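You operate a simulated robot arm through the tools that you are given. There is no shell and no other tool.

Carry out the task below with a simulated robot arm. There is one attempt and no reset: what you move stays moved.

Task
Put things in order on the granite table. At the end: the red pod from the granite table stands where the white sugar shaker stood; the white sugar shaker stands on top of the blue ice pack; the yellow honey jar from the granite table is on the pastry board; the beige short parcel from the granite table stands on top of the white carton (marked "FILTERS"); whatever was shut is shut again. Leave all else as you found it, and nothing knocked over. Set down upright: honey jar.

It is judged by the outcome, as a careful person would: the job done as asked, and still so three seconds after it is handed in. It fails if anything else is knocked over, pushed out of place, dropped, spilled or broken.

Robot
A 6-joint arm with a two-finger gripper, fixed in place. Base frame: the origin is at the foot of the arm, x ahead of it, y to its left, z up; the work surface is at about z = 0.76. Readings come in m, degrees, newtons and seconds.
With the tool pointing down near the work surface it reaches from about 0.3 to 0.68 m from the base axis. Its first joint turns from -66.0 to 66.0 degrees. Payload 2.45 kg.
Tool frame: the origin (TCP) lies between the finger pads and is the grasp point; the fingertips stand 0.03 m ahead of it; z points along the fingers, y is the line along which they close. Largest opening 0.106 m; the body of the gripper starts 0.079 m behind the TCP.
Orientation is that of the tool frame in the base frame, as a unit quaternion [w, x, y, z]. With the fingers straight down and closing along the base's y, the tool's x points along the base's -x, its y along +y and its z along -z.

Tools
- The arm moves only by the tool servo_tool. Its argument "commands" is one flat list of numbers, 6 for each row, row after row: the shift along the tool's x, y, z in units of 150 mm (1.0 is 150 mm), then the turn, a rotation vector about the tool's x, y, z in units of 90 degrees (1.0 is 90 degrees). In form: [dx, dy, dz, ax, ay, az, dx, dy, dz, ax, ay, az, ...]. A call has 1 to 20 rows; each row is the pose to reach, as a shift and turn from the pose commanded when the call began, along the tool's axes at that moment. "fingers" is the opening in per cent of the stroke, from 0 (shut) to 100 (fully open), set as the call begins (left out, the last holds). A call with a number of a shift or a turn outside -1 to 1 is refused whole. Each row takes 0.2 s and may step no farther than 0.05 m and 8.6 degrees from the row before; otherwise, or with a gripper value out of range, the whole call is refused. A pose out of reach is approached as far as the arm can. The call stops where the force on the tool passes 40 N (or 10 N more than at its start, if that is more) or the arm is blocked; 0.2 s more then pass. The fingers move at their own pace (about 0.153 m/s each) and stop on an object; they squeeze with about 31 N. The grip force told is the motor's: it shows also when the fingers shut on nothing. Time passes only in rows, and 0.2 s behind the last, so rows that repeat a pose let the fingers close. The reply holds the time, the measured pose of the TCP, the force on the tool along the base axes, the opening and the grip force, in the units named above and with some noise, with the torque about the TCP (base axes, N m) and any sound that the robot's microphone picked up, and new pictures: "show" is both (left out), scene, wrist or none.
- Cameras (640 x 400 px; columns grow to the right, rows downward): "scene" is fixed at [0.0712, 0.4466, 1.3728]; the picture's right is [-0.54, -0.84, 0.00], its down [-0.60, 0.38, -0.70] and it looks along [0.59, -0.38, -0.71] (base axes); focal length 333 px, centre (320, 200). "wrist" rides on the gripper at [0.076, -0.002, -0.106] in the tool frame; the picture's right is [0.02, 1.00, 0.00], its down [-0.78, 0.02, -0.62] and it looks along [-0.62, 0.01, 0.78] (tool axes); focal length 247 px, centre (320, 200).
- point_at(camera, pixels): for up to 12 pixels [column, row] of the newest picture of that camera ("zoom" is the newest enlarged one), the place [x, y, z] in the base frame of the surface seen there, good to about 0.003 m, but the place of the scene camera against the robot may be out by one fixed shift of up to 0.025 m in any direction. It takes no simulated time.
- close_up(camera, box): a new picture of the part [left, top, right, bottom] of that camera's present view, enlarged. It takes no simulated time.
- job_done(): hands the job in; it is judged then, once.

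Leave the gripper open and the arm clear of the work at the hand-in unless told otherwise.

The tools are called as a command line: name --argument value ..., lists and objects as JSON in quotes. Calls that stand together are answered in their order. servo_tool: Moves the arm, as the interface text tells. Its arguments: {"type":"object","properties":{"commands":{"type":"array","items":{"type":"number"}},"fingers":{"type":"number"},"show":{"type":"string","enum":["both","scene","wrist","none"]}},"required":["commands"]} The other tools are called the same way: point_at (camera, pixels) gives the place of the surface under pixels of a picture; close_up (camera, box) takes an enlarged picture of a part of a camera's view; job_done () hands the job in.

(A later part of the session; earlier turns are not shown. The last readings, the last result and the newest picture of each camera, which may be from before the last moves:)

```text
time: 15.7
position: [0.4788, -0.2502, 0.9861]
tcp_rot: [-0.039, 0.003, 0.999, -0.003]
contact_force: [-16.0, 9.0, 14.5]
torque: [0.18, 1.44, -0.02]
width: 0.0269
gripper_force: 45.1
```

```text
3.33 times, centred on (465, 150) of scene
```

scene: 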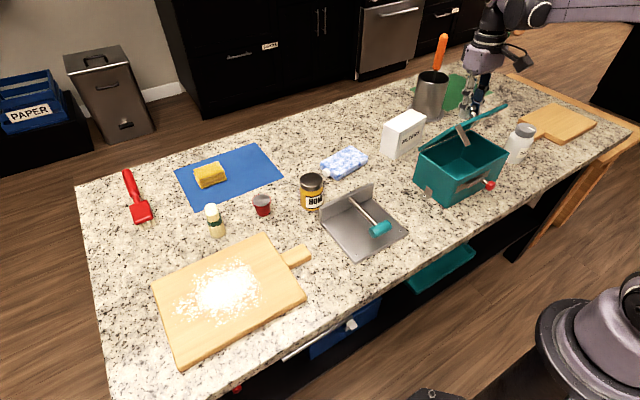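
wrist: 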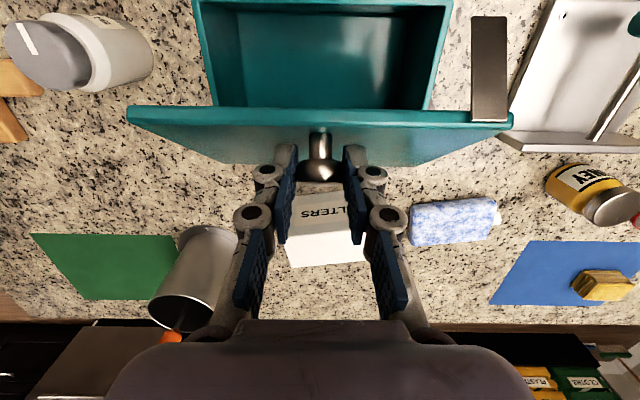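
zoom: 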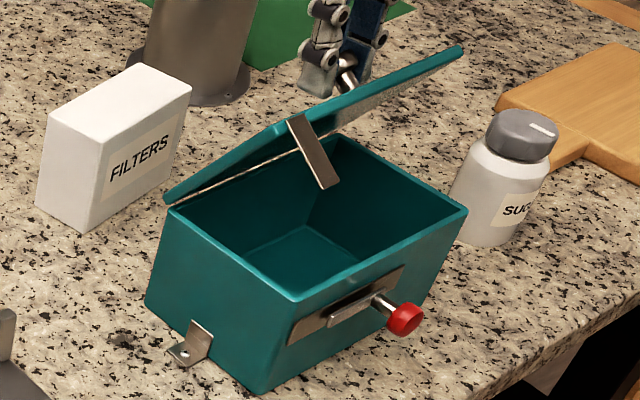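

The box is empty. So the parcel must be elsewhere — perhaps in the blue drawer under the table edge (scene (345,325), with a white knob). I'll enlarge that region and measure it before deciding.

close_up --camera "scene" --box '[270, 290, 400, 370]'

close_up --camera "scene" --box '[390, 225, 520, 305]'

point_at --camera "scene" --pixels '[[345, 335], [351, 324], [300, 350], [340, 332], [325, 345], [440, 265], [410, 285], [470, 250], [237, 388], [380, 300], [360, 315], [330, 330]]'

close_up --camera "scene" --box '[180, 340, 300, 400]'

```text
4.92 times, centred on (335, 330) of scene
```

zoom: 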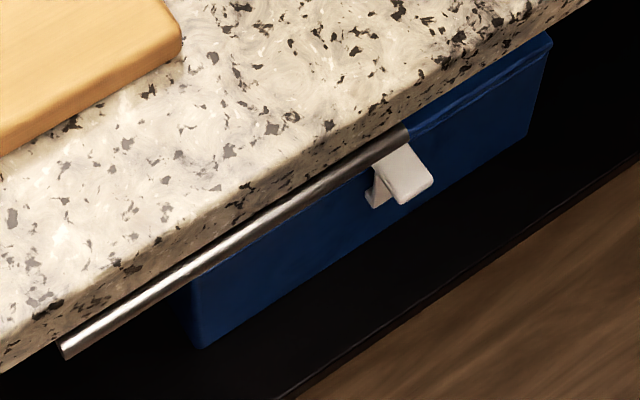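

```text
4.92 times, centred on (455, 265) of scene
```

zoom: 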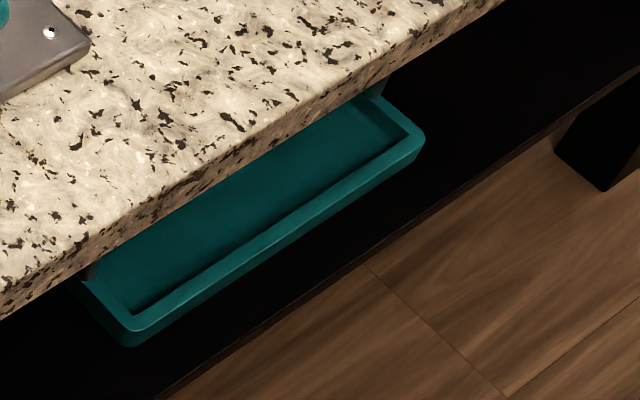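

```text
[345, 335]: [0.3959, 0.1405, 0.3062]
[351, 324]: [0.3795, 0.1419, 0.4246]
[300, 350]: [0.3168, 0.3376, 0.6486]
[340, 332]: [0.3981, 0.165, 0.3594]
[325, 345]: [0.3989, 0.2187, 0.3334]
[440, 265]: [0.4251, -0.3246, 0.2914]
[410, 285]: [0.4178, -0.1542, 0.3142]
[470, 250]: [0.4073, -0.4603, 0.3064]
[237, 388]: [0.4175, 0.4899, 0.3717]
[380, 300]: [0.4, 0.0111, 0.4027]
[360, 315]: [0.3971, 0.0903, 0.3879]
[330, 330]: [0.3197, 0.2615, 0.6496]
```

```text
5.33 times, centred on (240, 370) of scene
```

zoom: 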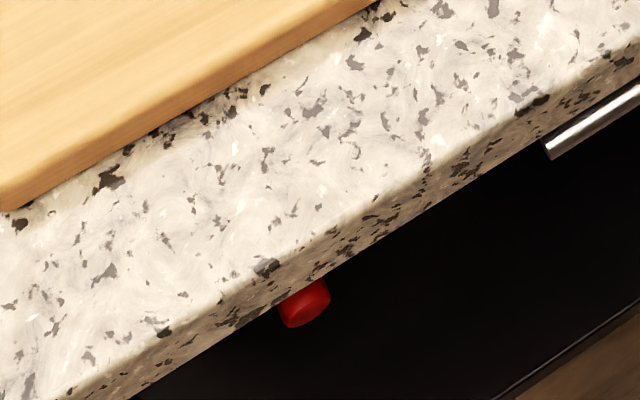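

I can see the whole floor of the box: it is empty. There is a silver bar handle (scene (282,361)–(352,317), z≈0.66) under the table top edge — a drawer is likely. First I'll restore the box: lower the lid along the same arc.

servo_tool --commands '[0.089, 0, 0.039, 0, -0.006, 0, 0.18, 0, 0.095, 0, 0.006, 0, 0.262, 0, 0.164, 0, 0.017, 0, 0.333, 0, 0.243, 0, 0.028, 0, 0.395, 0, 0.332, 0, 0.017, 0, 0.446, 0, 0.428, 0, -0.006, 0]' --show "both"

```text
time: 17.1
position: [0.4105, -0.2483, 0.9256]
tcp_rot: [-0.026, 0.001, 1.0, -0.004]
contact_force: [22.7, 1.8, -0.1]
torque: [0.1, -1.41, -0.06]
width: 0.0263
gripper_force: 45.1
```

scene: 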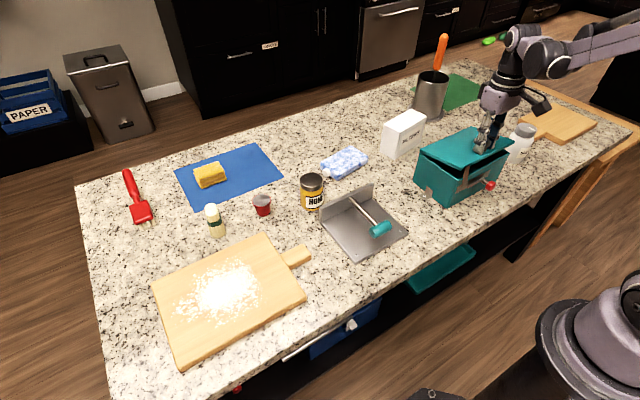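
wrist: 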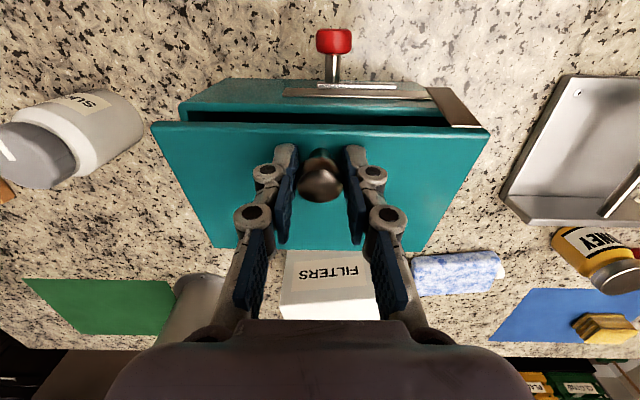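

Nearly shut. Lowering the last ~12°.

servo_tool --commands '[0.036, 0, 0.05, 0, -0.02, 0, 0.036, 0, 0.088, 0, -0.033, 0, 0.042, 0, 0.125, 0, -0.033, 0, 0.042, 0, 0.15, 0, -0.033, 0]' --show "wrist"

close_up --camera "scene" --box '[400, 100, 530, 210]'

```text
time: 18.1
position: [0.4013, -0.2499, 0.9052]
tcp_rot: [-0.007, 0.003, 1.0, -0.003]
contact_force: [-2.1, 5.7, 10.4]
torque: [0.14, -1.24, 0.0]
width: 0.0265
gripper_force: 44.9
```

wrist: 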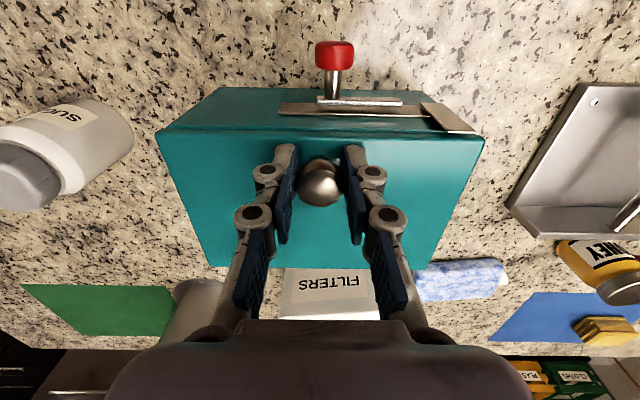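

```text
3.64 times, centred on (465, 155) of scene
```

zoom: 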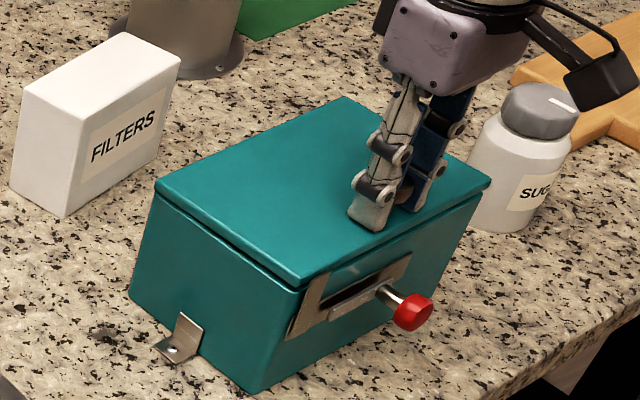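

The lid sits shut. I release the knob, rise, and go back to the red knob (now at y≈−0.243) to slide the bolt back.

servo_tool --commands '[0, 0, 0.005, 0, 0, 0, 0, 0, 0.005, 0, 0, 0, 0, 0, 0, 0, 0, 0, 0, 0, -0.15, 0, 0, 0, 0, 0, -0.35, 0, 0, 0, 0.2, 0.01, -0.4, 0, -0.006, 0, 0.355, 0.03, -0.4, 0, -0.006, 0]' --fingers 55 --show "both"

```text
time: 19.6
position: [0.349, -0.2468, 0.9618]
tcp_rot: [0.001, 0.002, 1.0, -0.004]
contact_force: [0.1, 0.2, -0.1]
torque: [-0.02, 0.01, 0.0]
width: 0.0581
gripper_force: 0.1
```

scene: 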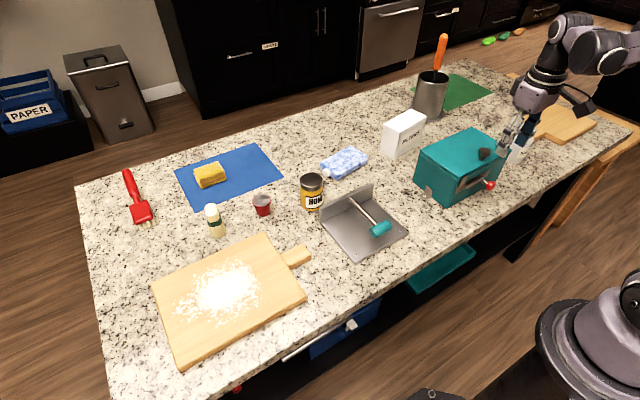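
wrist: 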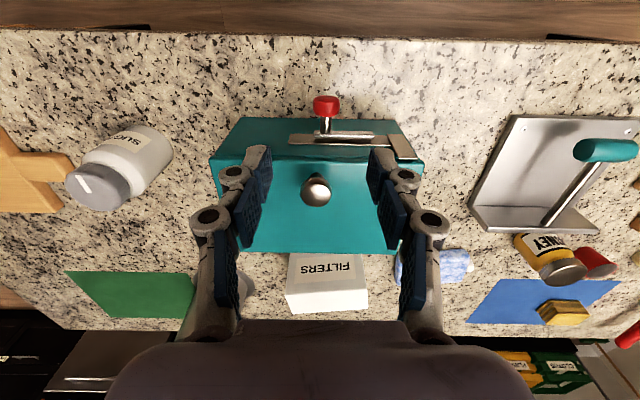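

Descending to the red knob with the fingers open around it.

servo_tool --commands '[0, 0.027, 0.25, -0.005, 0, 0, 0, 0.027, 0.5, -0.005, 0, 0, 0, 0.027, 0.72, -0.005, 0, 0, 0, 0.027, 0.89, -0.005, 0, 0]' --show "wrist"

```text
time: 20.6
position: [0.349, -0.2413, 0.8316]
tcp_rot: [-0.001, 0.002, 1.0, 0.0]
contact_force: [0.1, 0.8, 0.0]
torque: [-0.02, 0.0, -0.02]
width: 0.0582
gripper_force: 0.0
```

wrist: 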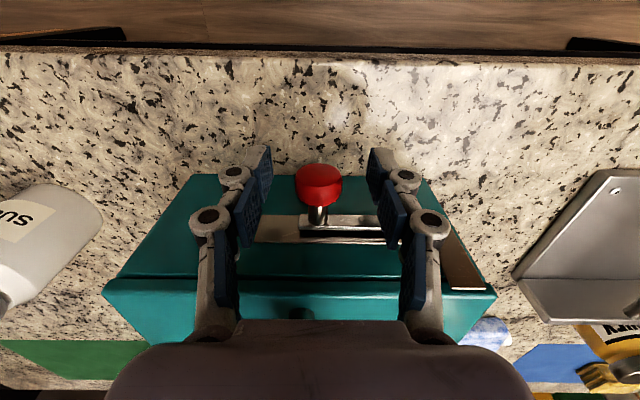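

Knob is between the pads. Close on it, lowering 3 mm to the earlier height.

servo_tool --commands '[0, 0, 0.025, 0, 0, 0, 0, 0, 0.025, 0, 0, 0, 0, 0, 0.025, 0, 0, 0, 0, 0, 0.025, 0, 0, 0]' --fingers 0 --show "none"

```text
time: 21.6
position: [0.3493, -0.2417, 0.8273]
tcp_rot: [0.0, 0.002, 1.0, 0.0]
contact_force: [-5.6, 0.7, -12.6]
torque: [0.01, -0.44, 0.16]
width: 0.025
gripper_force: 45.1
```

Sliding the bolt back toward +y by ~29 mm.

servo_tool --commands '[0, 0.03, 0.008, 0, 0, 0, 0, 0.07, 0.01, 0, 0, 0, 0, 0.12, 0.012, 0, 0, 0, 0, 0.16, 0.012, 0, 0, 0, 0, 0.192, 0.012, 0, 0, 0]' --show "wrist"

```text
time: 22.9
position: [0.3495, -0.2134, 0.8258]
tcp_rot: [0.001, 0.002, 1.0, 0.0]
contact_force: [-1.8, -3.4, 9.0]
torque: [0.0, -0.47, 0.03]
width: 0.0261
gripper_force: 44.9
```

wrist: 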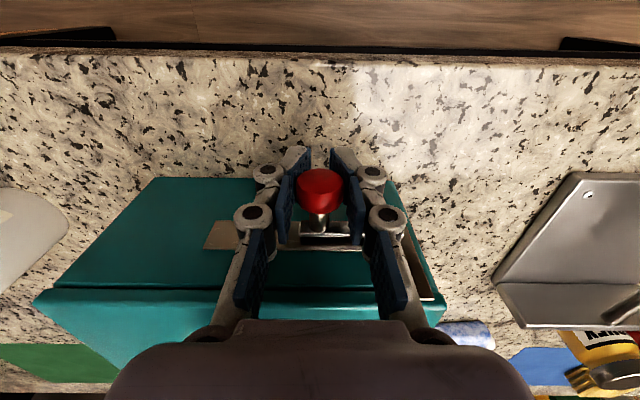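

Almost there; a 1.5 mm nudge, then release and rise to check the bolt.

servo_tool --commands '[0, 0.01, 0, 0, 0, 0, 0, 0.01, 0, 0, 0, 0]' --show "none"

servo_tool --commands '[0, 0, 0, 0, 0, 0, 0, 0, 0, 0, 0, 0, 0, 0, -0.2, 0, 0, 0, 0, 0, -0.5, 0, 0, 0, 0, 0, -0.8, 0, 0, 0, 0, 0, -1.0, 0, 0, 0]' --fingers 60 --show "both"

close_up --camera "wrist" --box '[200, 80, 440, 230]'

close_up --camera "scene" --box '[400, 110, 530, 210]'

```text
time: 23.4
position: [0.3484, -0.2121, 0.8251]
tcp_rot: [0.0, 0.002, 1.0, -0.001]
contact_force: [-2.6, -7.4, 8.7]
torque: [-0.04, -0.21, 0.08]
width: 0.0262
gripper_force: 45.5
```

```text
time: 24.9
position: [0.3481, -0.2108, 0.9739]
tcp_rot: [0.0, 0.001, 1.0, 0.0]
contact_force: [-0.9, 0.0, -0.3]
torque: [-0.04, -0.02, 0.0]
width: 0.0636
gripper_force: 0.0
```

scene: 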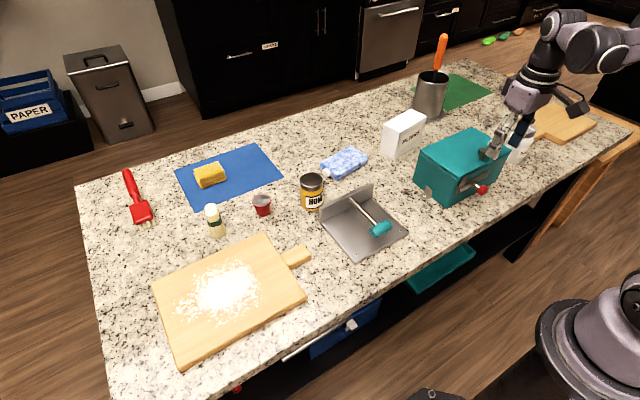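
wrist: 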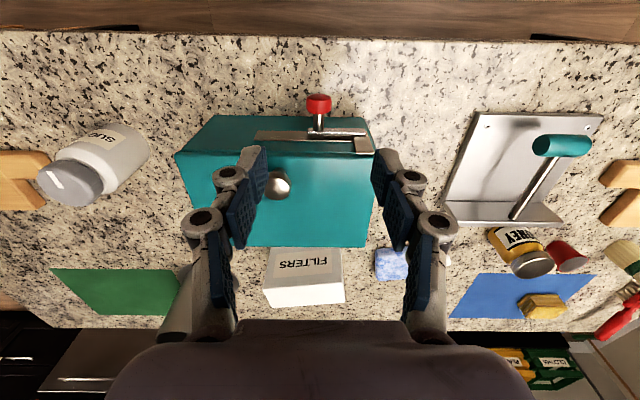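

```text
2.67 times, centred on (320, 155) of wrist
```

zoom: 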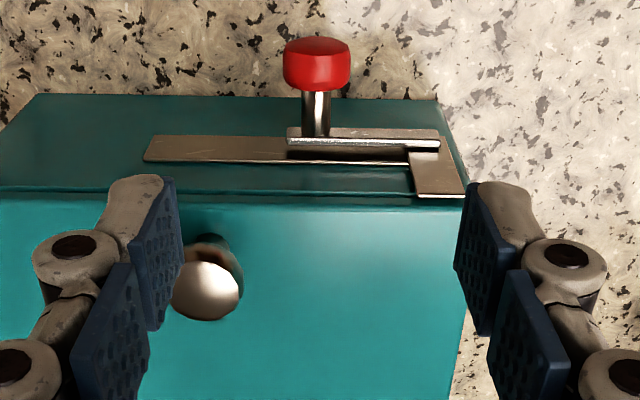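

```text
4.00 times, centred on (465, 160) of scene
```

zoom: 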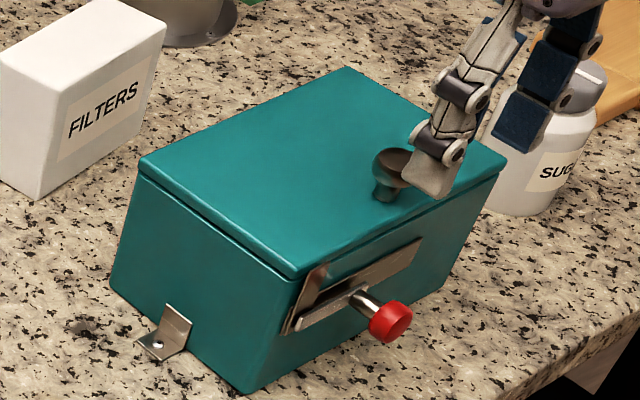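

The box is shut and bolted as found. Next I'll swing the arm to the +y side at height to look at the table's front edge where the bar handle is.

servo_tool --commands '[0.05, 0.3, -0.1, 0, 0, 0, 0.1, 0.6, -0.25, 0, 0, 0, 0.15, 0.9, -0.4, 0, 0, 0, 0.15, 1.0, -0.4, 0, 0, 0]' --show "none"

servo_tool --commands '[0.05, 0.3, 0, 0, 0, 0, 0.1, 0.6, 0, 0, 0, 0, 0.1, 0.9, 0, 0, 0, 0, 0.1, 1.0, 0, 0, 0, 0]' --show "none"

servo_tool --commands '[0, 0.3, 0, 0, 0, 0, 0, 0.6, 0, 0, 0, 0, 0, 0.9, 0, 0, 0, 0, 0, 1.0, 0, 0, 0, 0]' --show "both"

```text
refused: row 2 steps farther than a row can; nothing moved
```

```text
time: 25.9
position: [0.3348, -0.059, 0.9784]
tcp_rot: [0.001, 0.001, 1.0, 0.0]
contact_force: [-0.1, 0.5, 0.4]
torque: [-0.01, 0.02, 0.01]
width: 0.0637
gripper_force: 0.0
```

```text
time: 26.9
position: [0.3376, 0.0877, 0.9757]
tcp_rot: [0.0, 0.002, 1.0, 0.0]
contact_force: [-0.1, 0.3, 0.2]
torque: [-0.01, -0.05, -0.02]
width: 0.0636
gripper_force: 0.1
```

scene: 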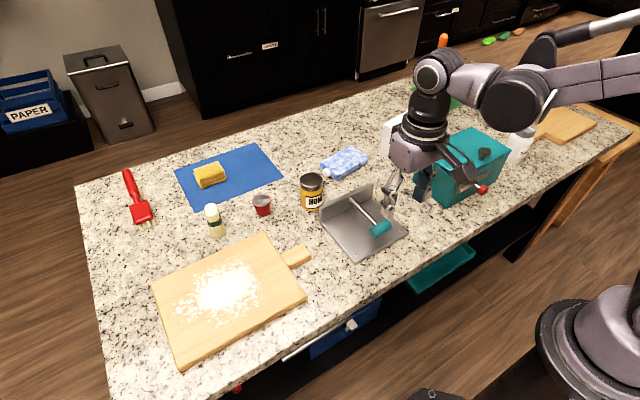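
wrist: 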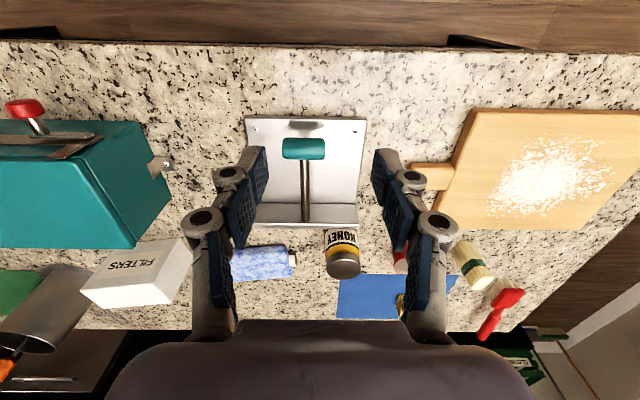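

Moving further to y≈0.24 and back/up a bit.

servo_tool --commands '[0.06, 0.28, -0.1, 0, 0, 0, 0.12, 0.56, -0.2, 0, 0, 0, 0.2, 0.84, -0.3, 0, 0, 0, 0.25, 1.0, -0.4, 0, 0, 0]' --show "both"

```text
time: 27.9
position: [0.2985, 0.2402, 1.0356]
tcp_rot: [0.0, 0.001, 1.0, 0.001]
contact_force: [0.0, 0.8, 0.0]
torque: [-0.01, 0.03, -0.04]
width: 0.0635
gripper_force: 0.0
```

scene: 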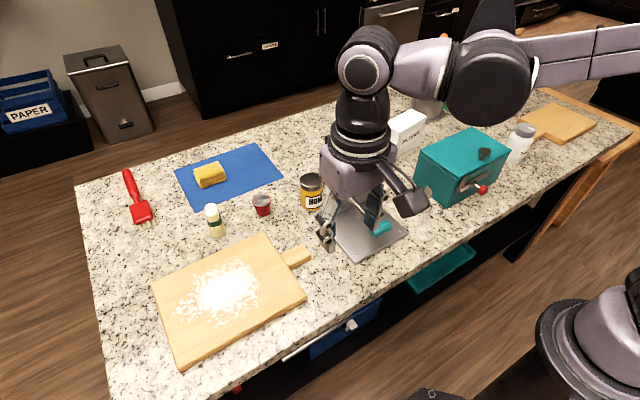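
wrist: 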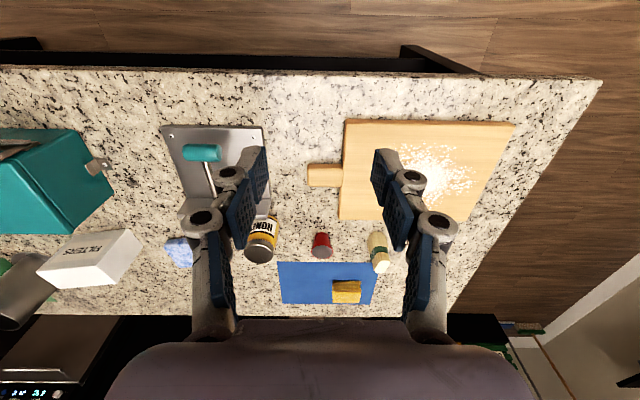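

I'll measure the table edge and zoom at the edge region in the wrist view.

point_at --camera "wrist" --pixels '[[300, 74], [400, 76], [300, 60], [380, 62], [440, 60], [595, 80], [100, 66], [430, 170], [322, 170], [322, 245], [261, 245], [250, 300]]'

point_at --camera "scene" --pixels '[[352, 317], [340, 325], [300, 350], [284, 360], [330, 323], [320, 325], [345, 308], [282, 351], [350, 320], [334, 328], [310, 343], [400, 280]]'

close_up --camera "wrist" --box '[240, 30, 560, 130]'

```text
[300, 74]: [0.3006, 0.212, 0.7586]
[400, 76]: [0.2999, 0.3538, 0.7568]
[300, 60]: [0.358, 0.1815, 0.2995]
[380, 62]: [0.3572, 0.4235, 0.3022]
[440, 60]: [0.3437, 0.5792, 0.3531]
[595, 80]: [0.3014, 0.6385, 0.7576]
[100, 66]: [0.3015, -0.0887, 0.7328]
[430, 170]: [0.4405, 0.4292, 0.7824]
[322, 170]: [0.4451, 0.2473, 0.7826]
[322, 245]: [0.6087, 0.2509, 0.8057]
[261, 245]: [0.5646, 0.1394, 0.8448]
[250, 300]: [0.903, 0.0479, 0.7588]
```

```text
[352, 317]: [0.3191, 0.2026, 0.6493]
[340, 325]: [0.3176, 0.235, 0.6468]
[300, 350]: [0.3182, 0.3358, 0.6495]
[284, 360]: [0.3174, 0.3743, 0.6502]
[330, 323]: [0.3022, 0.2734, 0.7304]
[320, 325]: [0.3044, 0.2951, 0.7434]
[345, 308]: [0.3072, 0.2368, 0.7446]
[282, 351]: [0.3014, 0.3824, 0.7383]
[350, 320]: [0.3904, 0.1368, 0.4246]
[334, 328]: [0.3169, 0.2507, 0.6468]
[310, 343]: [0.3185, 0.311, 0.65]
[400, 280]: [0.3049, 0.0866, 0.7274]
```

```text
2.00 times, centred on (400, 80) of wrist
```

zoom: 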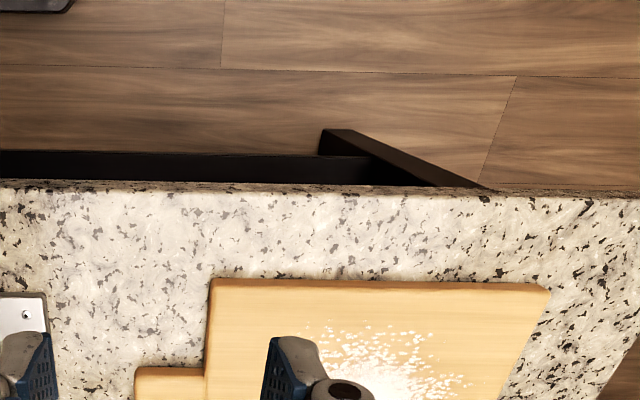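

The handle bar lies recessed under the overhang (x≈0.318, z≈0.665). Before thinking about that, some spots on the table are hidden from both cameras: behind the teal box and behind the steel bracket. I'll look at those from above first.

servo_tool --commands '[-0.25, -0.2, 0, 0, 0, 0, -0.5, -0.4, 0, 0, 0, 0, -0.75, -0.6, 0.05, 0, 0, 0, -0.95, -0.8, 0.1, 0, 0, 0]' --show "wrist"

```text
time: 28.9
position: [0.4414, 0.1171, 1.0206]
tcp_rot: [0.0, 0.003, 1.0, 0.0]
contact_force: [-0.4, -1.2, -0.3]
torque: [0.0, 0.03, 0.01]
width: 0.0635
gripper_force: 0.2
```

wrist: 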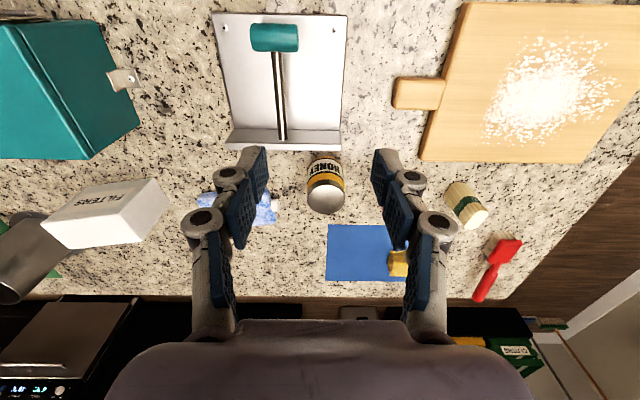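

Nothing behind the bracket. Now over toward the box's rear.

servo_tool --commands '[-0.1, -0.28, 0, 0, 0, 0, -0.2, -0.56, 0.05, 0, 0, 0, -0.3, -0.84, 0.1, 0, 0, 0, -0.35, -1.0, 0.1, 0, 0, 0]' --show "none"

servo_tool --commands '[-0.1, -0.28, 0, 0, 0, 0, -0.2, -0.56, 0.05, 0, 0, 0, -0.3, -0.84, 0.1, 0, 0, 0, -0.35, -1.0, 0.1, 0, 0, 0]' --show "wrist"

```text
time: 29.9
position: [0.4956, -0.0335, 1.0054]
tcp_rot: [0.0, 0.001, 1.0, 0.0]
contact_force: [0.1, 0.1, 0.1]
torque: [0.03, -0.01, -0.01]
width: 0.0636
gripper_force: 0.1
```

```text
time: 30.9
position: [0.5477, -0.1827, 0.9885]
tcp_rot: [-0.001, 0.002, 1.0, 0.001]
contact_force: [-0.5, -0.8, 0.9]
torque: [-0.02, 0.01, -0.01]
width: 0.0633
gripper_force: 0.0
```

wrist: 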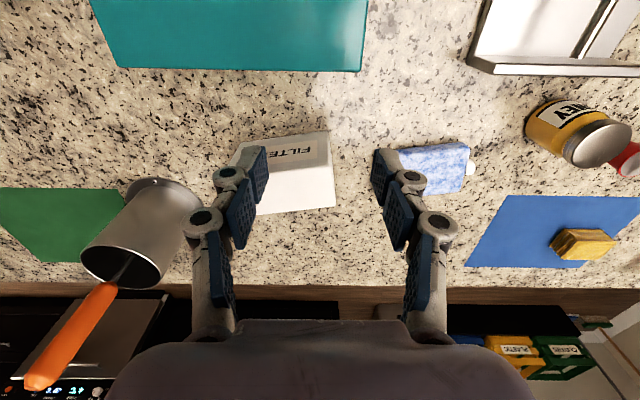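

Nothing is hidden behind the box or the carton. I'll take a closer look at the beige object with the green band near (0.62, 0.38) using the wrist camera; it may be the "parcel".

servo_tool --commands '[0.1, 0.28, -0.05, 0, 0, 0, 0.2, 0.56, -0.05, 0, 0, 0, 0.3, 0.84, -0.05, 0, 0, 0, 0.3, 1.0, -0.05, 0, 0, 0]' --show "none"

servo_tool --commands '[0, 0.3, 0, 0, 0, 0, 0, 0.6, 0, 0, 0, 0, 0, 0.9, 0, 0, 0, 0, 0, 1.0, 0, 0, 0, 0]' --show "none"

servo_tool --commands '[0, 0.3, 0, 0, 0, 0, 0, 0.6, 0, 0, 0, 0, 0, 0.9, 0, 0, 0, 0, 0, 1.0, 0, 0, 0, 0]' --show "wrist"

```text
time: 31.9
position: [0.5005, -0.0318, 0.9939]
tcp_rot: [0.001, 0.002, 1.0, 0.0]
contact_force: [1.0, 0.6, -0.4]
torque: [-0.01, 0.0, -0.03]
width: 0.0636
gripper_force: 0.1
```

```text
time: 32.9
position: [0.4995, 0.1167, 0.9963]
tcp_rot: [0.0, 0.002, 1.0, 0.0]
contact_force: [1.0, 1.0, 0.2]
torque: [0.02, -0.02, 0.0]
width: 0.0635
gripper_force: 0.1
```

```text
time: 33.9
position: [0.5029, 0.2691, 0.998]
tcp_rot: [-0.001, 0.002, 1.0, -0.001]
contact_force: [0.1, -0.4, 0.1]
torque: [0.01, 0.01, 0.01]
width: 0.0637
gripper_force: 0.1
```

wrist: 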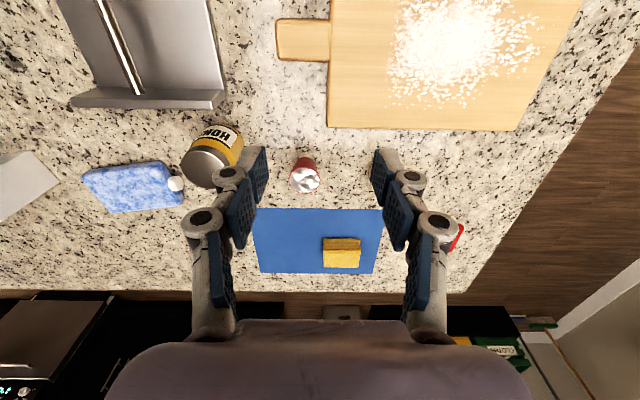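

The beige object is behind the right finger; shift the hand to see it.

servo_tool --commands '[0.2, 0.25, 0, 0, 0, 0, 0.4, 0.45, 0, 0, 0, 0, 0.5, 0.65, 0, 0, 0, 0]' --show "wrist"

close_up --camera "wrist" --box '[240, 130, 440, 255]'

```text
time: 34.6
position: [0.427, 0.3654, 0.9965]
tcp_rot: [0.0, 0.001, 1.0, 0.0]
contact_force: [-0.4, 0.4, -0.2]
torque: [-0.02, -0.02, -0.01]
width: 0.0635
gripper_force: 0.1
```

wrist: 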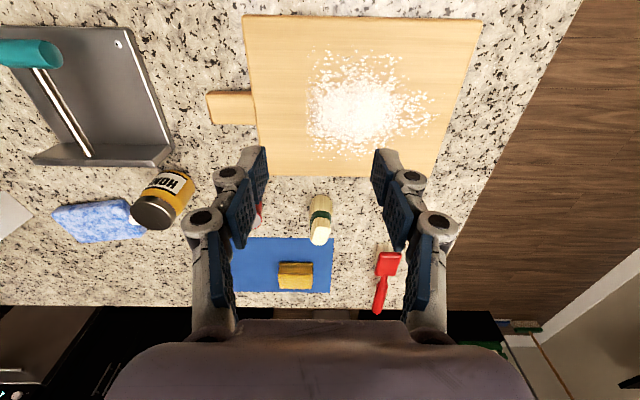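

```text
3.20 times, centred on (340, 192) of wrist
```

zoom: 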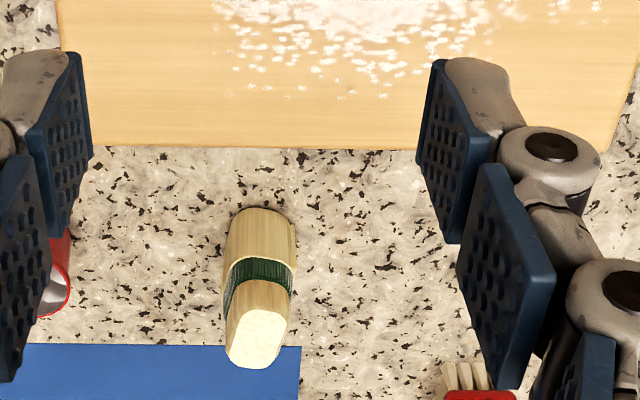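

This looks like a small bundle of beige sticks tied with a green band — the only beige packet-like object on the table, so it is the "beige short parcel". I'll measure it.

point_at --camera "zoom" --pixels '[[258, 215], [262, 235], [258, 280], [228, 280], [292, 280], [258, 320], [238, 340], [285, 340], [258, 350], [290, 240], [226, 240], [255, 362]]'

point_at --camera "wrist" --pixels '[[245, 18], [480, 20], [255, 172], [430, 172], [360, 100], [230, 108], [300, 60], [160, 205], [258, 212], [420, 60], [300, 165], [440, 120]]'

```text
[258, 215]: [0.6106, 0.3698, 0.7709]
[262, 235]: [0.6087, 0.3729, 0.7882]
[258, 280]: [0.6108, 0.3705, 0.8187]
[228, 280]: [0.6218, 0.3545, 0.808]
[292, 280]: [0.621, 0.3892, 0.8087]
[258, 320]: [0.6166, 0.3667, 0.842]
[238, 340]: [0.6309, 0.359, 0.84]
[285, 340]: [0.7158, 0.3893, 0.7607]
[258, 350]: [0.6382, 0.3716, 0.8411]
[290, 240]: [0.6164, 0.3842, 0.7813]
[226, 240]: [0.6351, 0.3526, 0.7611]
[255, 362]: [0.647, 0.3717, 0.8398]
```

```text
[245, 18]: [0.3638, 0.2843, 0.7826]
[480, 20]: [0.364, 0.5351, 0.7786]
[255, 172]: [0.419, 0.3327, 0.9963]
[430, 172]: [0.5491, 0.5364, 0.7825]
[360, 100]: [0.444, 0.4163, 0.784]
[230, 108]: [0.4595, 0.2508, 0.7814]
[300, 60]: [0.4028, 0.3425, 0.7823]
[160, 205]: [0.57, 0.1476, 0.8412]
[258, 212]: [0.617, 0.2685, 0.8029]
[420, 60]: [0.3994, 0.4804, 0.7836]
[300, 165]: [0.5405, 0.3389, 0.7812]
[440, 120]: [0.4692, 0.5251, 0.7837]
```

The parcel stands upright: centre ≈(0.630, 0.371), top z 0.842, so radius 0.73 m — I'll need a tilted tool there. I'll begin with the sugar shaker. On the way, I test the reach above the ice pack (0.657, −0.03) and measure it.

servo_tool --commands '[-0.18, -0.25, 0.06, 0, 0, 0, -0.36, -0.5, 0.12, 0, 0, 0, -0.54, -0.75, 0.18, 0, 0, 0, -0.687, -1.0, 0.24, 0, 0, 0]' --show "none"

servo_tool --commands '[-0.15, -0.28, 0.05, 0, 0, 0, -0.3, -0.56, 0.1, 0, 0, 0, -0.4, -0.84, 0.1, 0, 0, 0, -0.45, -1.0, 0.1, 0, 0, 0]' --show "wrist"

```text
time: 35.6
position: [0.5321, 0.2113, 0.9642]
tcp_rot: [0.0, 0.002, 1.0, 0.0]
contact_force: [-0.6, -0.6, 0.0]
torque: [0.05, 0.02, 0.0]
width: 0.0639
gripper_force: 0.1
```

```text
time: 36.6
position: [0.5959, 0.0614, 0.947]
tcp_rot: [0.0, 0.002, 1.0, 0.0]
contact_force: [-0.7, 0.5, -0.2]
torque: [0.04, 0.03, 0.03]
width: 0.0634
gripper_force: 0.0
```

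wrist: 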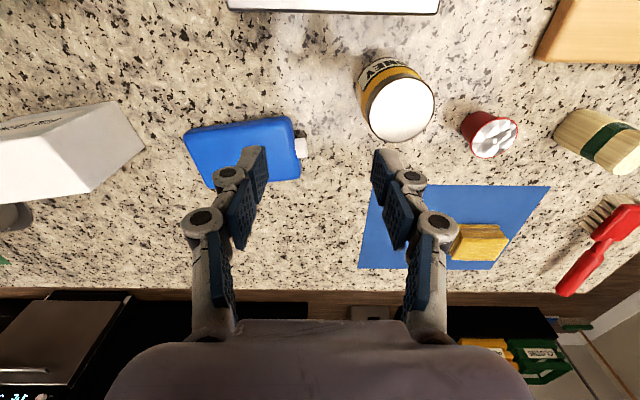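

Continue to above the ice pack at z≈0.90.

servo_tool --commands '[-0.13, -0.2, 0.1, 0, 0, 0, -0.27, -0.4, 0.2, 0, 0, 0, -0.4, -0.61, 0.31, 0, 0, 0]' --show "wrist"

close_up --camera "scene" --box '[290, 110, 450, 210]'

```text
time: 37.5
position: [0.6562, -0.0288, 0.9024]
tcp_rot: [0.001, 0.001, 1.0, 0.0]
contact_force: [-0.3, -0.1, -0.4]
torque: [0.01, 0.0, -0.01]
width: 0.0636
gripper_force: 0.0
```

wrist: 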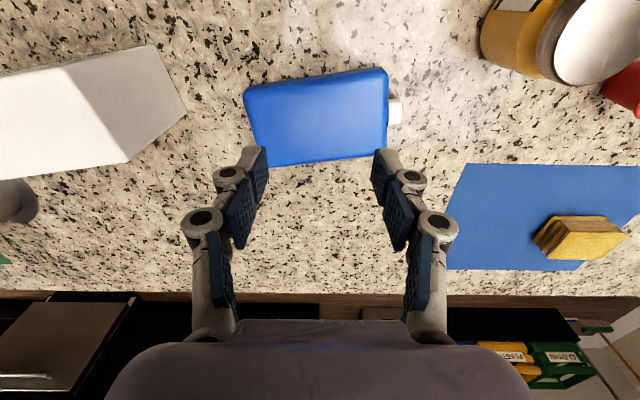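

```text
4.00 times, centred on (370, 160) of scene
```

zoom: 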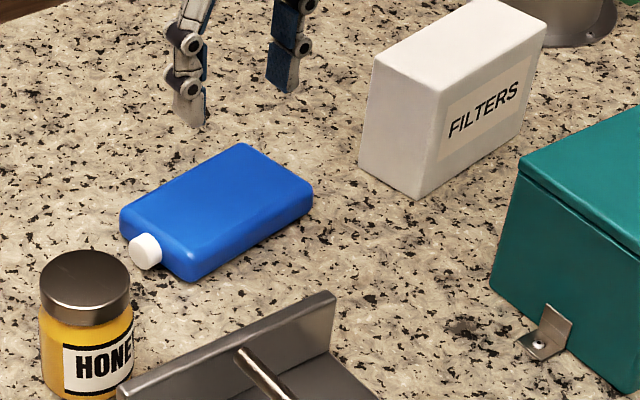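

Reach above the ice pack is fine with the tool vertical. The ice pack's frost pattern has faded to plain blue. I measure its top and the carton from here.

point_at --camera "wrist" --pixels '[[250, 90], [383, 73], [388, 152], [268, 160], [320, 115], [290, 115], [350, 115], [320, 85], [320, 150], [397, 112], [80, 90], [100, 165]]'

point_at --camera "scene" --pixels '[[322, 165], [350, 147], [368, 158], [338, 178], [346, 160], [384, 126], [408, 111], [425, 116], [400, 133], [312, 175], [262, 200], [520, 130]]'

```text
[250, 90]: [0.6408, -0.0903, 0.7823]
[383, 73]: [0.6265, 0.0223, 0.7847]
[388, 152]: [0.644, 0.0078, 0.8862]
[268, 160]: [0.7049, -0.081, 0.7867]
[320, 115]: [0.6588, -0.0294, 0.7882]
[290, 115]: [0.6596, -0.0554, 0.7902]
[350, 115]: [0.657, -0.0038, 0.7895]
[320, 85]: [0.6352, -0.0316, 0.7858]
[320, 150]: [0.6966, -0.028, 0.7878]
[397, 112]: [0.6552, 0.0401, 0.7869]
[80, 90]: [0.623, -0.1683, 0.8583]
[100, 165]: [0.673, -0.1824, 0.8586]
```

```text
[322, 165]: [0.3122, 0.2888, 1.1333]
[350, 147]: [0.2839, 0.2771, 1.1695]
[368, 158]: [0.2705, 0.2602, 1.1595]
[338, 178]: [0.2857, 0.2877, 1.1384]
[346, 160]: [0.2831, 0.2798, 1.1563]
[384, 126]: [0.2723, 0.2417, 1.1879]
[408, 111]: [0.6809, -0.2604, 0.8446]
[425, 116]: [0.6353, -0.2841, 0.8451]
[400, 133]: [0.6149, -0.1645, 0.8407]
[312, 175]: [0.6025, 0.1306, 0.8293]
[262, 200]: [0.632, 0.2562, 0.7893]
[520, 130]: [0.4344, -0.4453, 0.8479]
```

Ice pack top: centre ≈(0.664, −0.030), z 0.788. Now I rise and travel to the sugar shaker at about (0.413, −0.46).

servo_tool --commands '[0.05, -0.1, -0.2, 0, 0, 0, 0.15, -0.35, -0.4, 0, 0, 0, 0.28, -0.62, -0.52, 0, 0, 0, 0.4, -0.9, -0.53, 0, 0, 0]' --show "none"

servo_tool --commands '[0.2, -0.25, 0, 0, 0, 0, 0.4, -0.5, 0, 0, 0, 0, 0.6, -0.75, 0, 0, 0, 0, 0.8, -1.0, 0, 0, 0, 0]' --show "none"

servo_tool --commands '[0.2, -0.25, 0, 0, 0, 0, 0.4, -0.5, 0, 0, 0, 0, 0.6, -0.75, 0, 0, 0, 0, 0.85, -0.96, 0, 0, 0, 0]' --show "both"

```text
refused: row 2 steps farther than a row can; nothing moved
```

```text
time: 38.5
position: [0.5383, -0.1775, 0.9052]
tcp_rot: [-0.001, 0.001, 1.0, 0.0]
contact_force: [0.1, -0.3, -0.2]
torque: [0.02, -0.02, 0.01]
width: 0.0634
gripper_force: 0.0
```

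```text
time: 39.5
position: [0.4096, -0.3205, 0.9006]
tcp_rot: [0.0, 0.001, 1.0, 0.0]
contact_force: [0.1, 0.6, -0.1]
torque: [0.01, 0.0, 0.03]
width: 0.0636
gripper_force: 0.1
```

scene: 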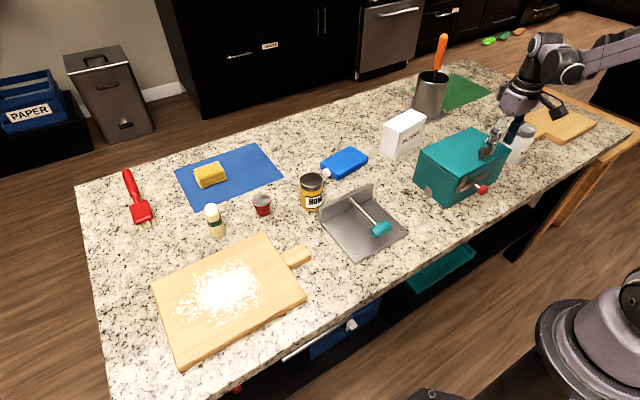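
wrist: 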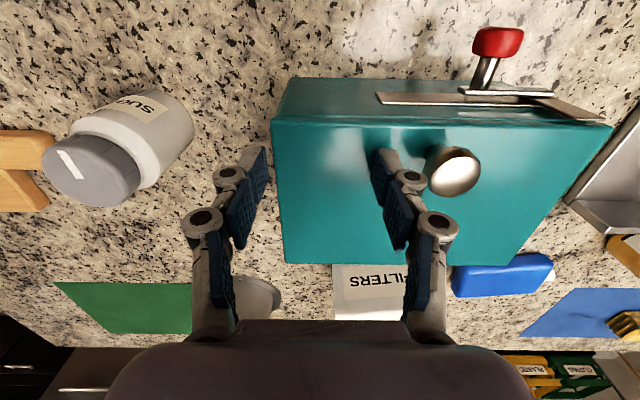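

One raising call was refused for step size, so the hand travelled lower than planned (tips ~z 0.87); forces stayed ~0 and nothing appears disturbed. I'll rise straight up now before anything else.

servo_tool --commands '[0, 0, -0.2, 0, 0, 0, 0, 0, -0.4, 0, 0, 0, 0, 0, -0.6, 0, 0, 0]' --show "both"

close_up --camera "scene" --box '[370, 90, 560, 220]'

```text
time: 40.2
position: [0.4082, -0.3225, 0.9909]
tcp_rot: [0.0, 0.001, 1.0, 0.0]
contact_force: [0.5, 1.4, 0.1]
torque: [-0.01, -0.02, 0.01]
width: 0.0638
gripper_force: 0.0
```

scene: 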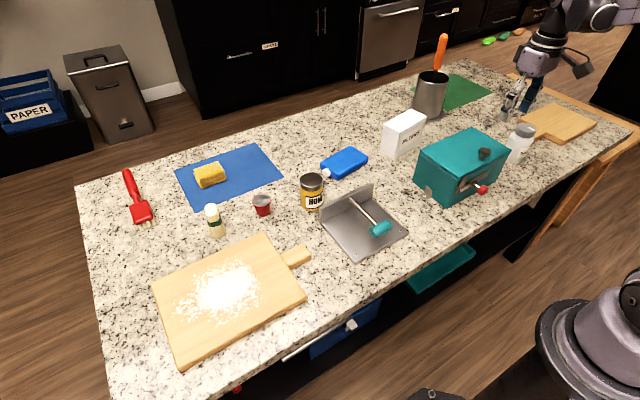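
wrist: 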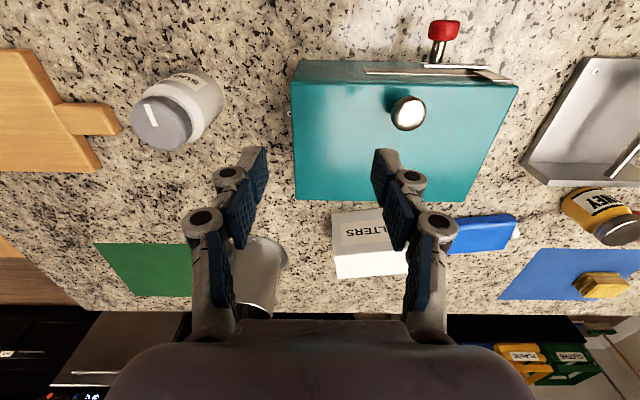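

```text
3.08 times, centred on (465, 155) of scene
```

zoom: 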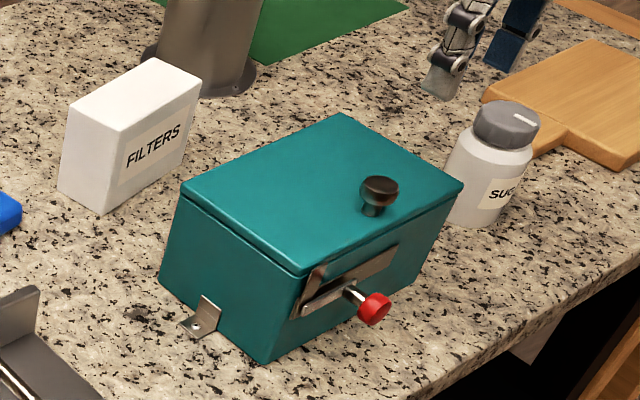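

All as before. Now I measure the shaker (cap at wrist (160,125), body (195,95)) and the other board's handle.

close_up --camera "wrist" --box '[80, 50, 260, 165]'

point_at --camera "wrist" --pixels '[[160, 122], [135, 125], [187, 122], [162, 146], [165, 100], [200, 100], [190, 75], [217, 100], [118, 120], [120, 105], [210, 80], [178, 82]]'

```text
3.48 times, centred on (170, 108) of wrist
```

zoom: 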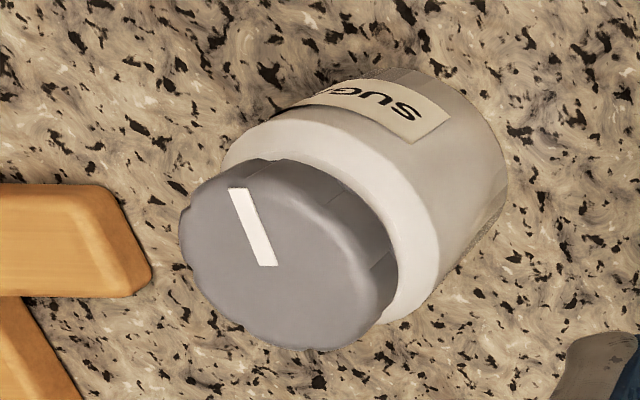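

```text
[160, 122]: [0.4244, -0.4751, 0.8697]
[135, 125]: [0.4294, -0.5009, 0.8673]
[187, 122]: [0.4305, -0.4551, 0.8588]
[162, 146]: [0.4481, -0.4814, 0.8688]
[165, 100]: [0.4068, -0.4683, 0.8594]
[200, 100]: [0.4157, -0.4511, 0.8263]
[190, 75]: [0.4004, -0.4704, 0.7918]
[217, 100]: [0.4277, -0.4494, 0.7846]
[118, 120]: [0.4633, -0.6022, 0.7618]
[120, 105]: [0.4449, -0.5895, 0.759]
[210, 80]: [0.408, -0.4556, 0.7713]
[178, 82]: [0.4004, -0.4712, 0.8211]
```

Shaker centre ≈(0.4275, −0.477), radius ≈28 mm, top z 0.87. Moving above it with fingers at 85 %.

servo_tool --commands '[-0.04, -0.3, 0, 0, 0, 0, -0.08, -0.6, 0, 0, 0, 0, -0.12, -0.9, 0, 0, 0, 0, -0.12, -1.0, 0, 0, 0, 0]' --fingers 85 --show "both"

```text
time: 41.2
position: [0.423, -0.4725, 0.9913]
tcp_rot: [0.0, 0.001, 1.0, 0.0]
contact_force: [0.4, -0.9, -0.7]
torque: [-0.03, 0.03, -0.02]
width: 0.0902
gripper_force: 0.1
```

scene: 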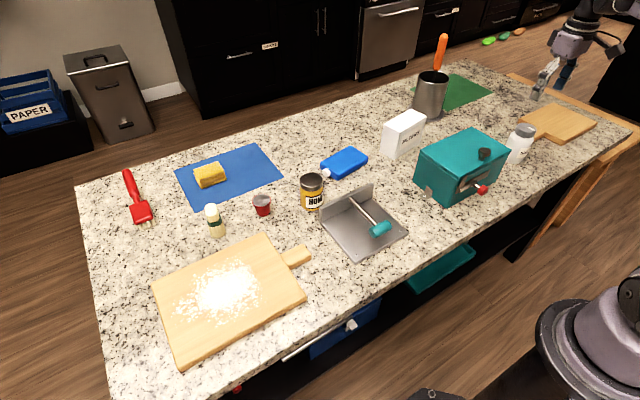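
wrist: 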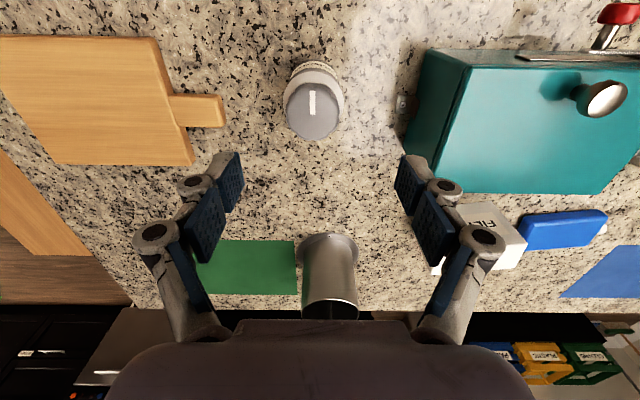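

Shaker cap at wrist (312,108). I measure its outline again from here.

point_at --camera "wrist" --pixels '[[312, 105], [289, 108], [337, 108], [312, 134], [312, 86], [312, 76], [290, 85], [343, 90], [225, 110], [405, 105], [325, 70], [300, 70]]'

```text
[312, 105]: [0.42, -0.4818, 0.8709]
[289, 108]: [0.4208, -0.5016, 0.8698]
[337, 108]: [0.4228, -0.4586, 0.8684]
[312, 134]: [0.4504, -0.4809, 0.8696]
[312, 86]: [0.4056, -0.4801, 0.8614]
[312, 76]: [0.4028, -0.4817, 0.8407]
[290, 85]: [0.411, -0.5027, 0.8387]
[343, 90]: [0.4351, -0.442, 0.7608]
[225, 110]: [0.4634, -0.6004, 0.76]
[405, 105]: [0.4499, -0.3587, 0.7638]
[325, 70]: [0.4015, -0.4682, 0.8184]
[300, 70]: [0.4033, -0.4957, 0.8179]
```

Centre ≈(0.4275, −0.479). Descend in two stages.

servo_tool --commands '[-0.03, -0.043, 0.2, 0, 0, 0, -0.03, -0.043, 0.45, 0, 0, 0, -0.03, -0.043, 0.7, 0, 0, 0, -0.03, -0.043, 0.87, 0, 0, 0]' --show "wrist"

```text
time: 42.2
position: [0.4291, -0.4771, 0.8593]
tcp_rot: [0.0, 0.002, 1.0, 0.0]
contact_force: [1.4, 0.2, 0.0]
torque: [0.01, 0.0, 0.0]
width: 0.0899
gripper_force: 0.0
```

wrist: 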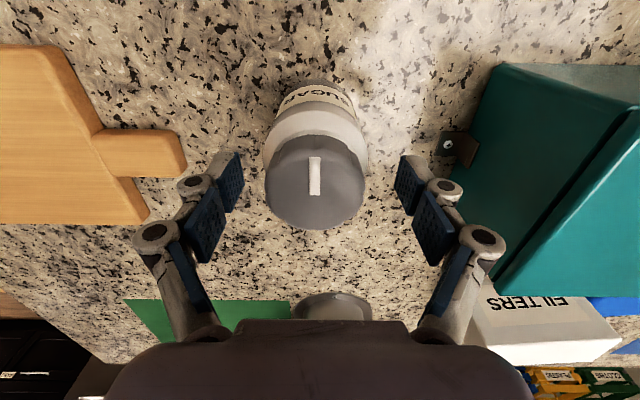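

Well centred (shaker at col 315, finger mid at 318). Going down 45 mm more.

servo_tool --commands '[0, -0.01, 0.15, 0, 0, 0, 0, -0.01, 0.3, 0, 0, 0]' --show "wrist"

```text
time: 42.9
position: [0.4315, -0.4806, 0.8145]
tcp_rot: [0.0, 0.001, 1.0, 0.0]
contact_force: [0.0, -0.7, 0.2]
torque: [-0.01, 0.02, 0.0]
width: 0.0903
gripper_force: 0.1
```

wrist: 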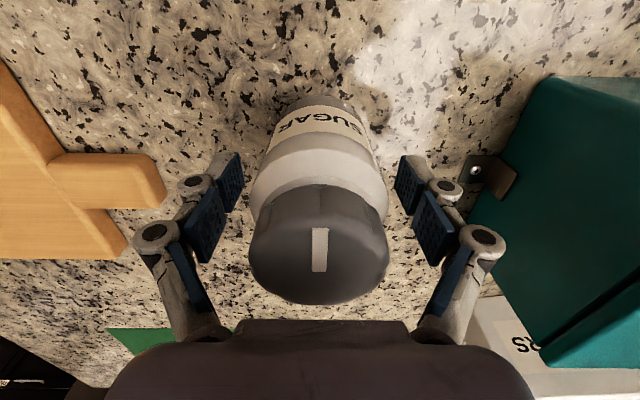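

Closing on the shaker.

servo_tool --commands '[0, 0, 0, 0, 0, 0, 0, 0, 0, 0, 0, 0, 0, 0, 0, 0, 0, 0]' --fingers 0 --show "wrist"

```text
time: 43.6
position: [0.4296, -0.4802, 0.8142]
tcp_rot: [0.0, 0.002, 1.0, 0.0]
contact_force: [-0.2, -2.1, 5.8]
torque: [-0.08, 0.0, -0.01]
width: 0.0632
gripper_force: 30.9
```

wrist: 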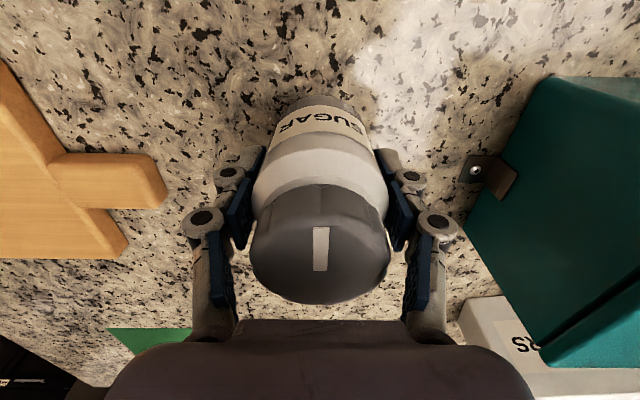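

Gripped at 63 mm (so radius 31.6 mm, centre ≈(0.431, −0.480)). Lifting straight up.

servo_tool --commands '[0, 0, -0.05, 0, 0, 0, 0, 0, -0.2, 0, 0, 0, 0, 0, -0.45, 0, 0, 0, 0, 0, -0.7, 0, 0, 0, 0, 0, -0.95, 0, 0, 0]' --show "both"

```text
time: 44.9
position: [0.4302, -0.4773, 0.96]
tcp_rot: [0.0, 0.002, 1.0, 0.0]
contact_force: [0.8, 0.3, -4.3]
torque: [0.02, -0.02, -0.01]
width: 0.0634
gripper_force: 30.5
```

scene: 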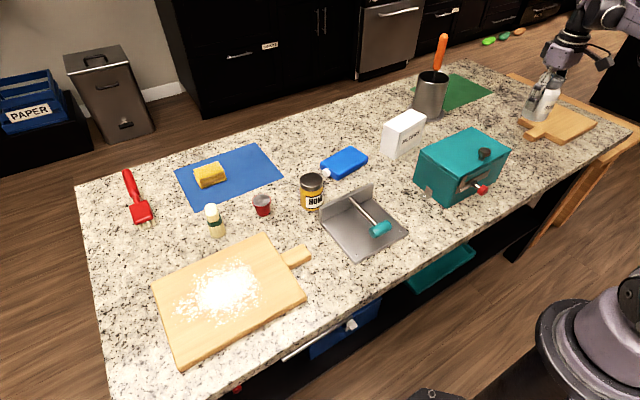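
wrist: 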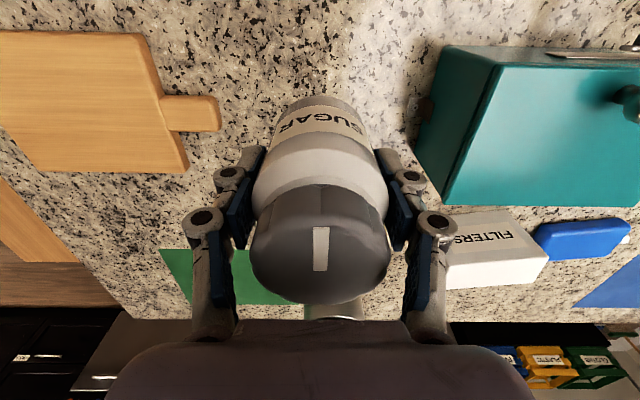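

The shaker is lifted (about 4 N). Carry it over at z≈0.975 toward the ice pack, in stages.

servo_tool --commands '[-0.067, 0.2, -0.067, 0, 0, 0, -0.167, 0.433, -0.1, 0, 0, 0, -0.3, 0.7, -0.1, 0, 0, 0, -0.433, 0.933, -0.1, 0, 0, 0]' --show "none"

```text
time: 45.9
position: [0.4954, -0.3373, 0.973]
tcp_rot: [-0.001, 0.002, 1.0, 0.0]
contact_force: [-0.4, 0.2, -4.4]
torque: [0.01, -0.02, -0.04]
width: 0.063
gripper_force: 30.6
```

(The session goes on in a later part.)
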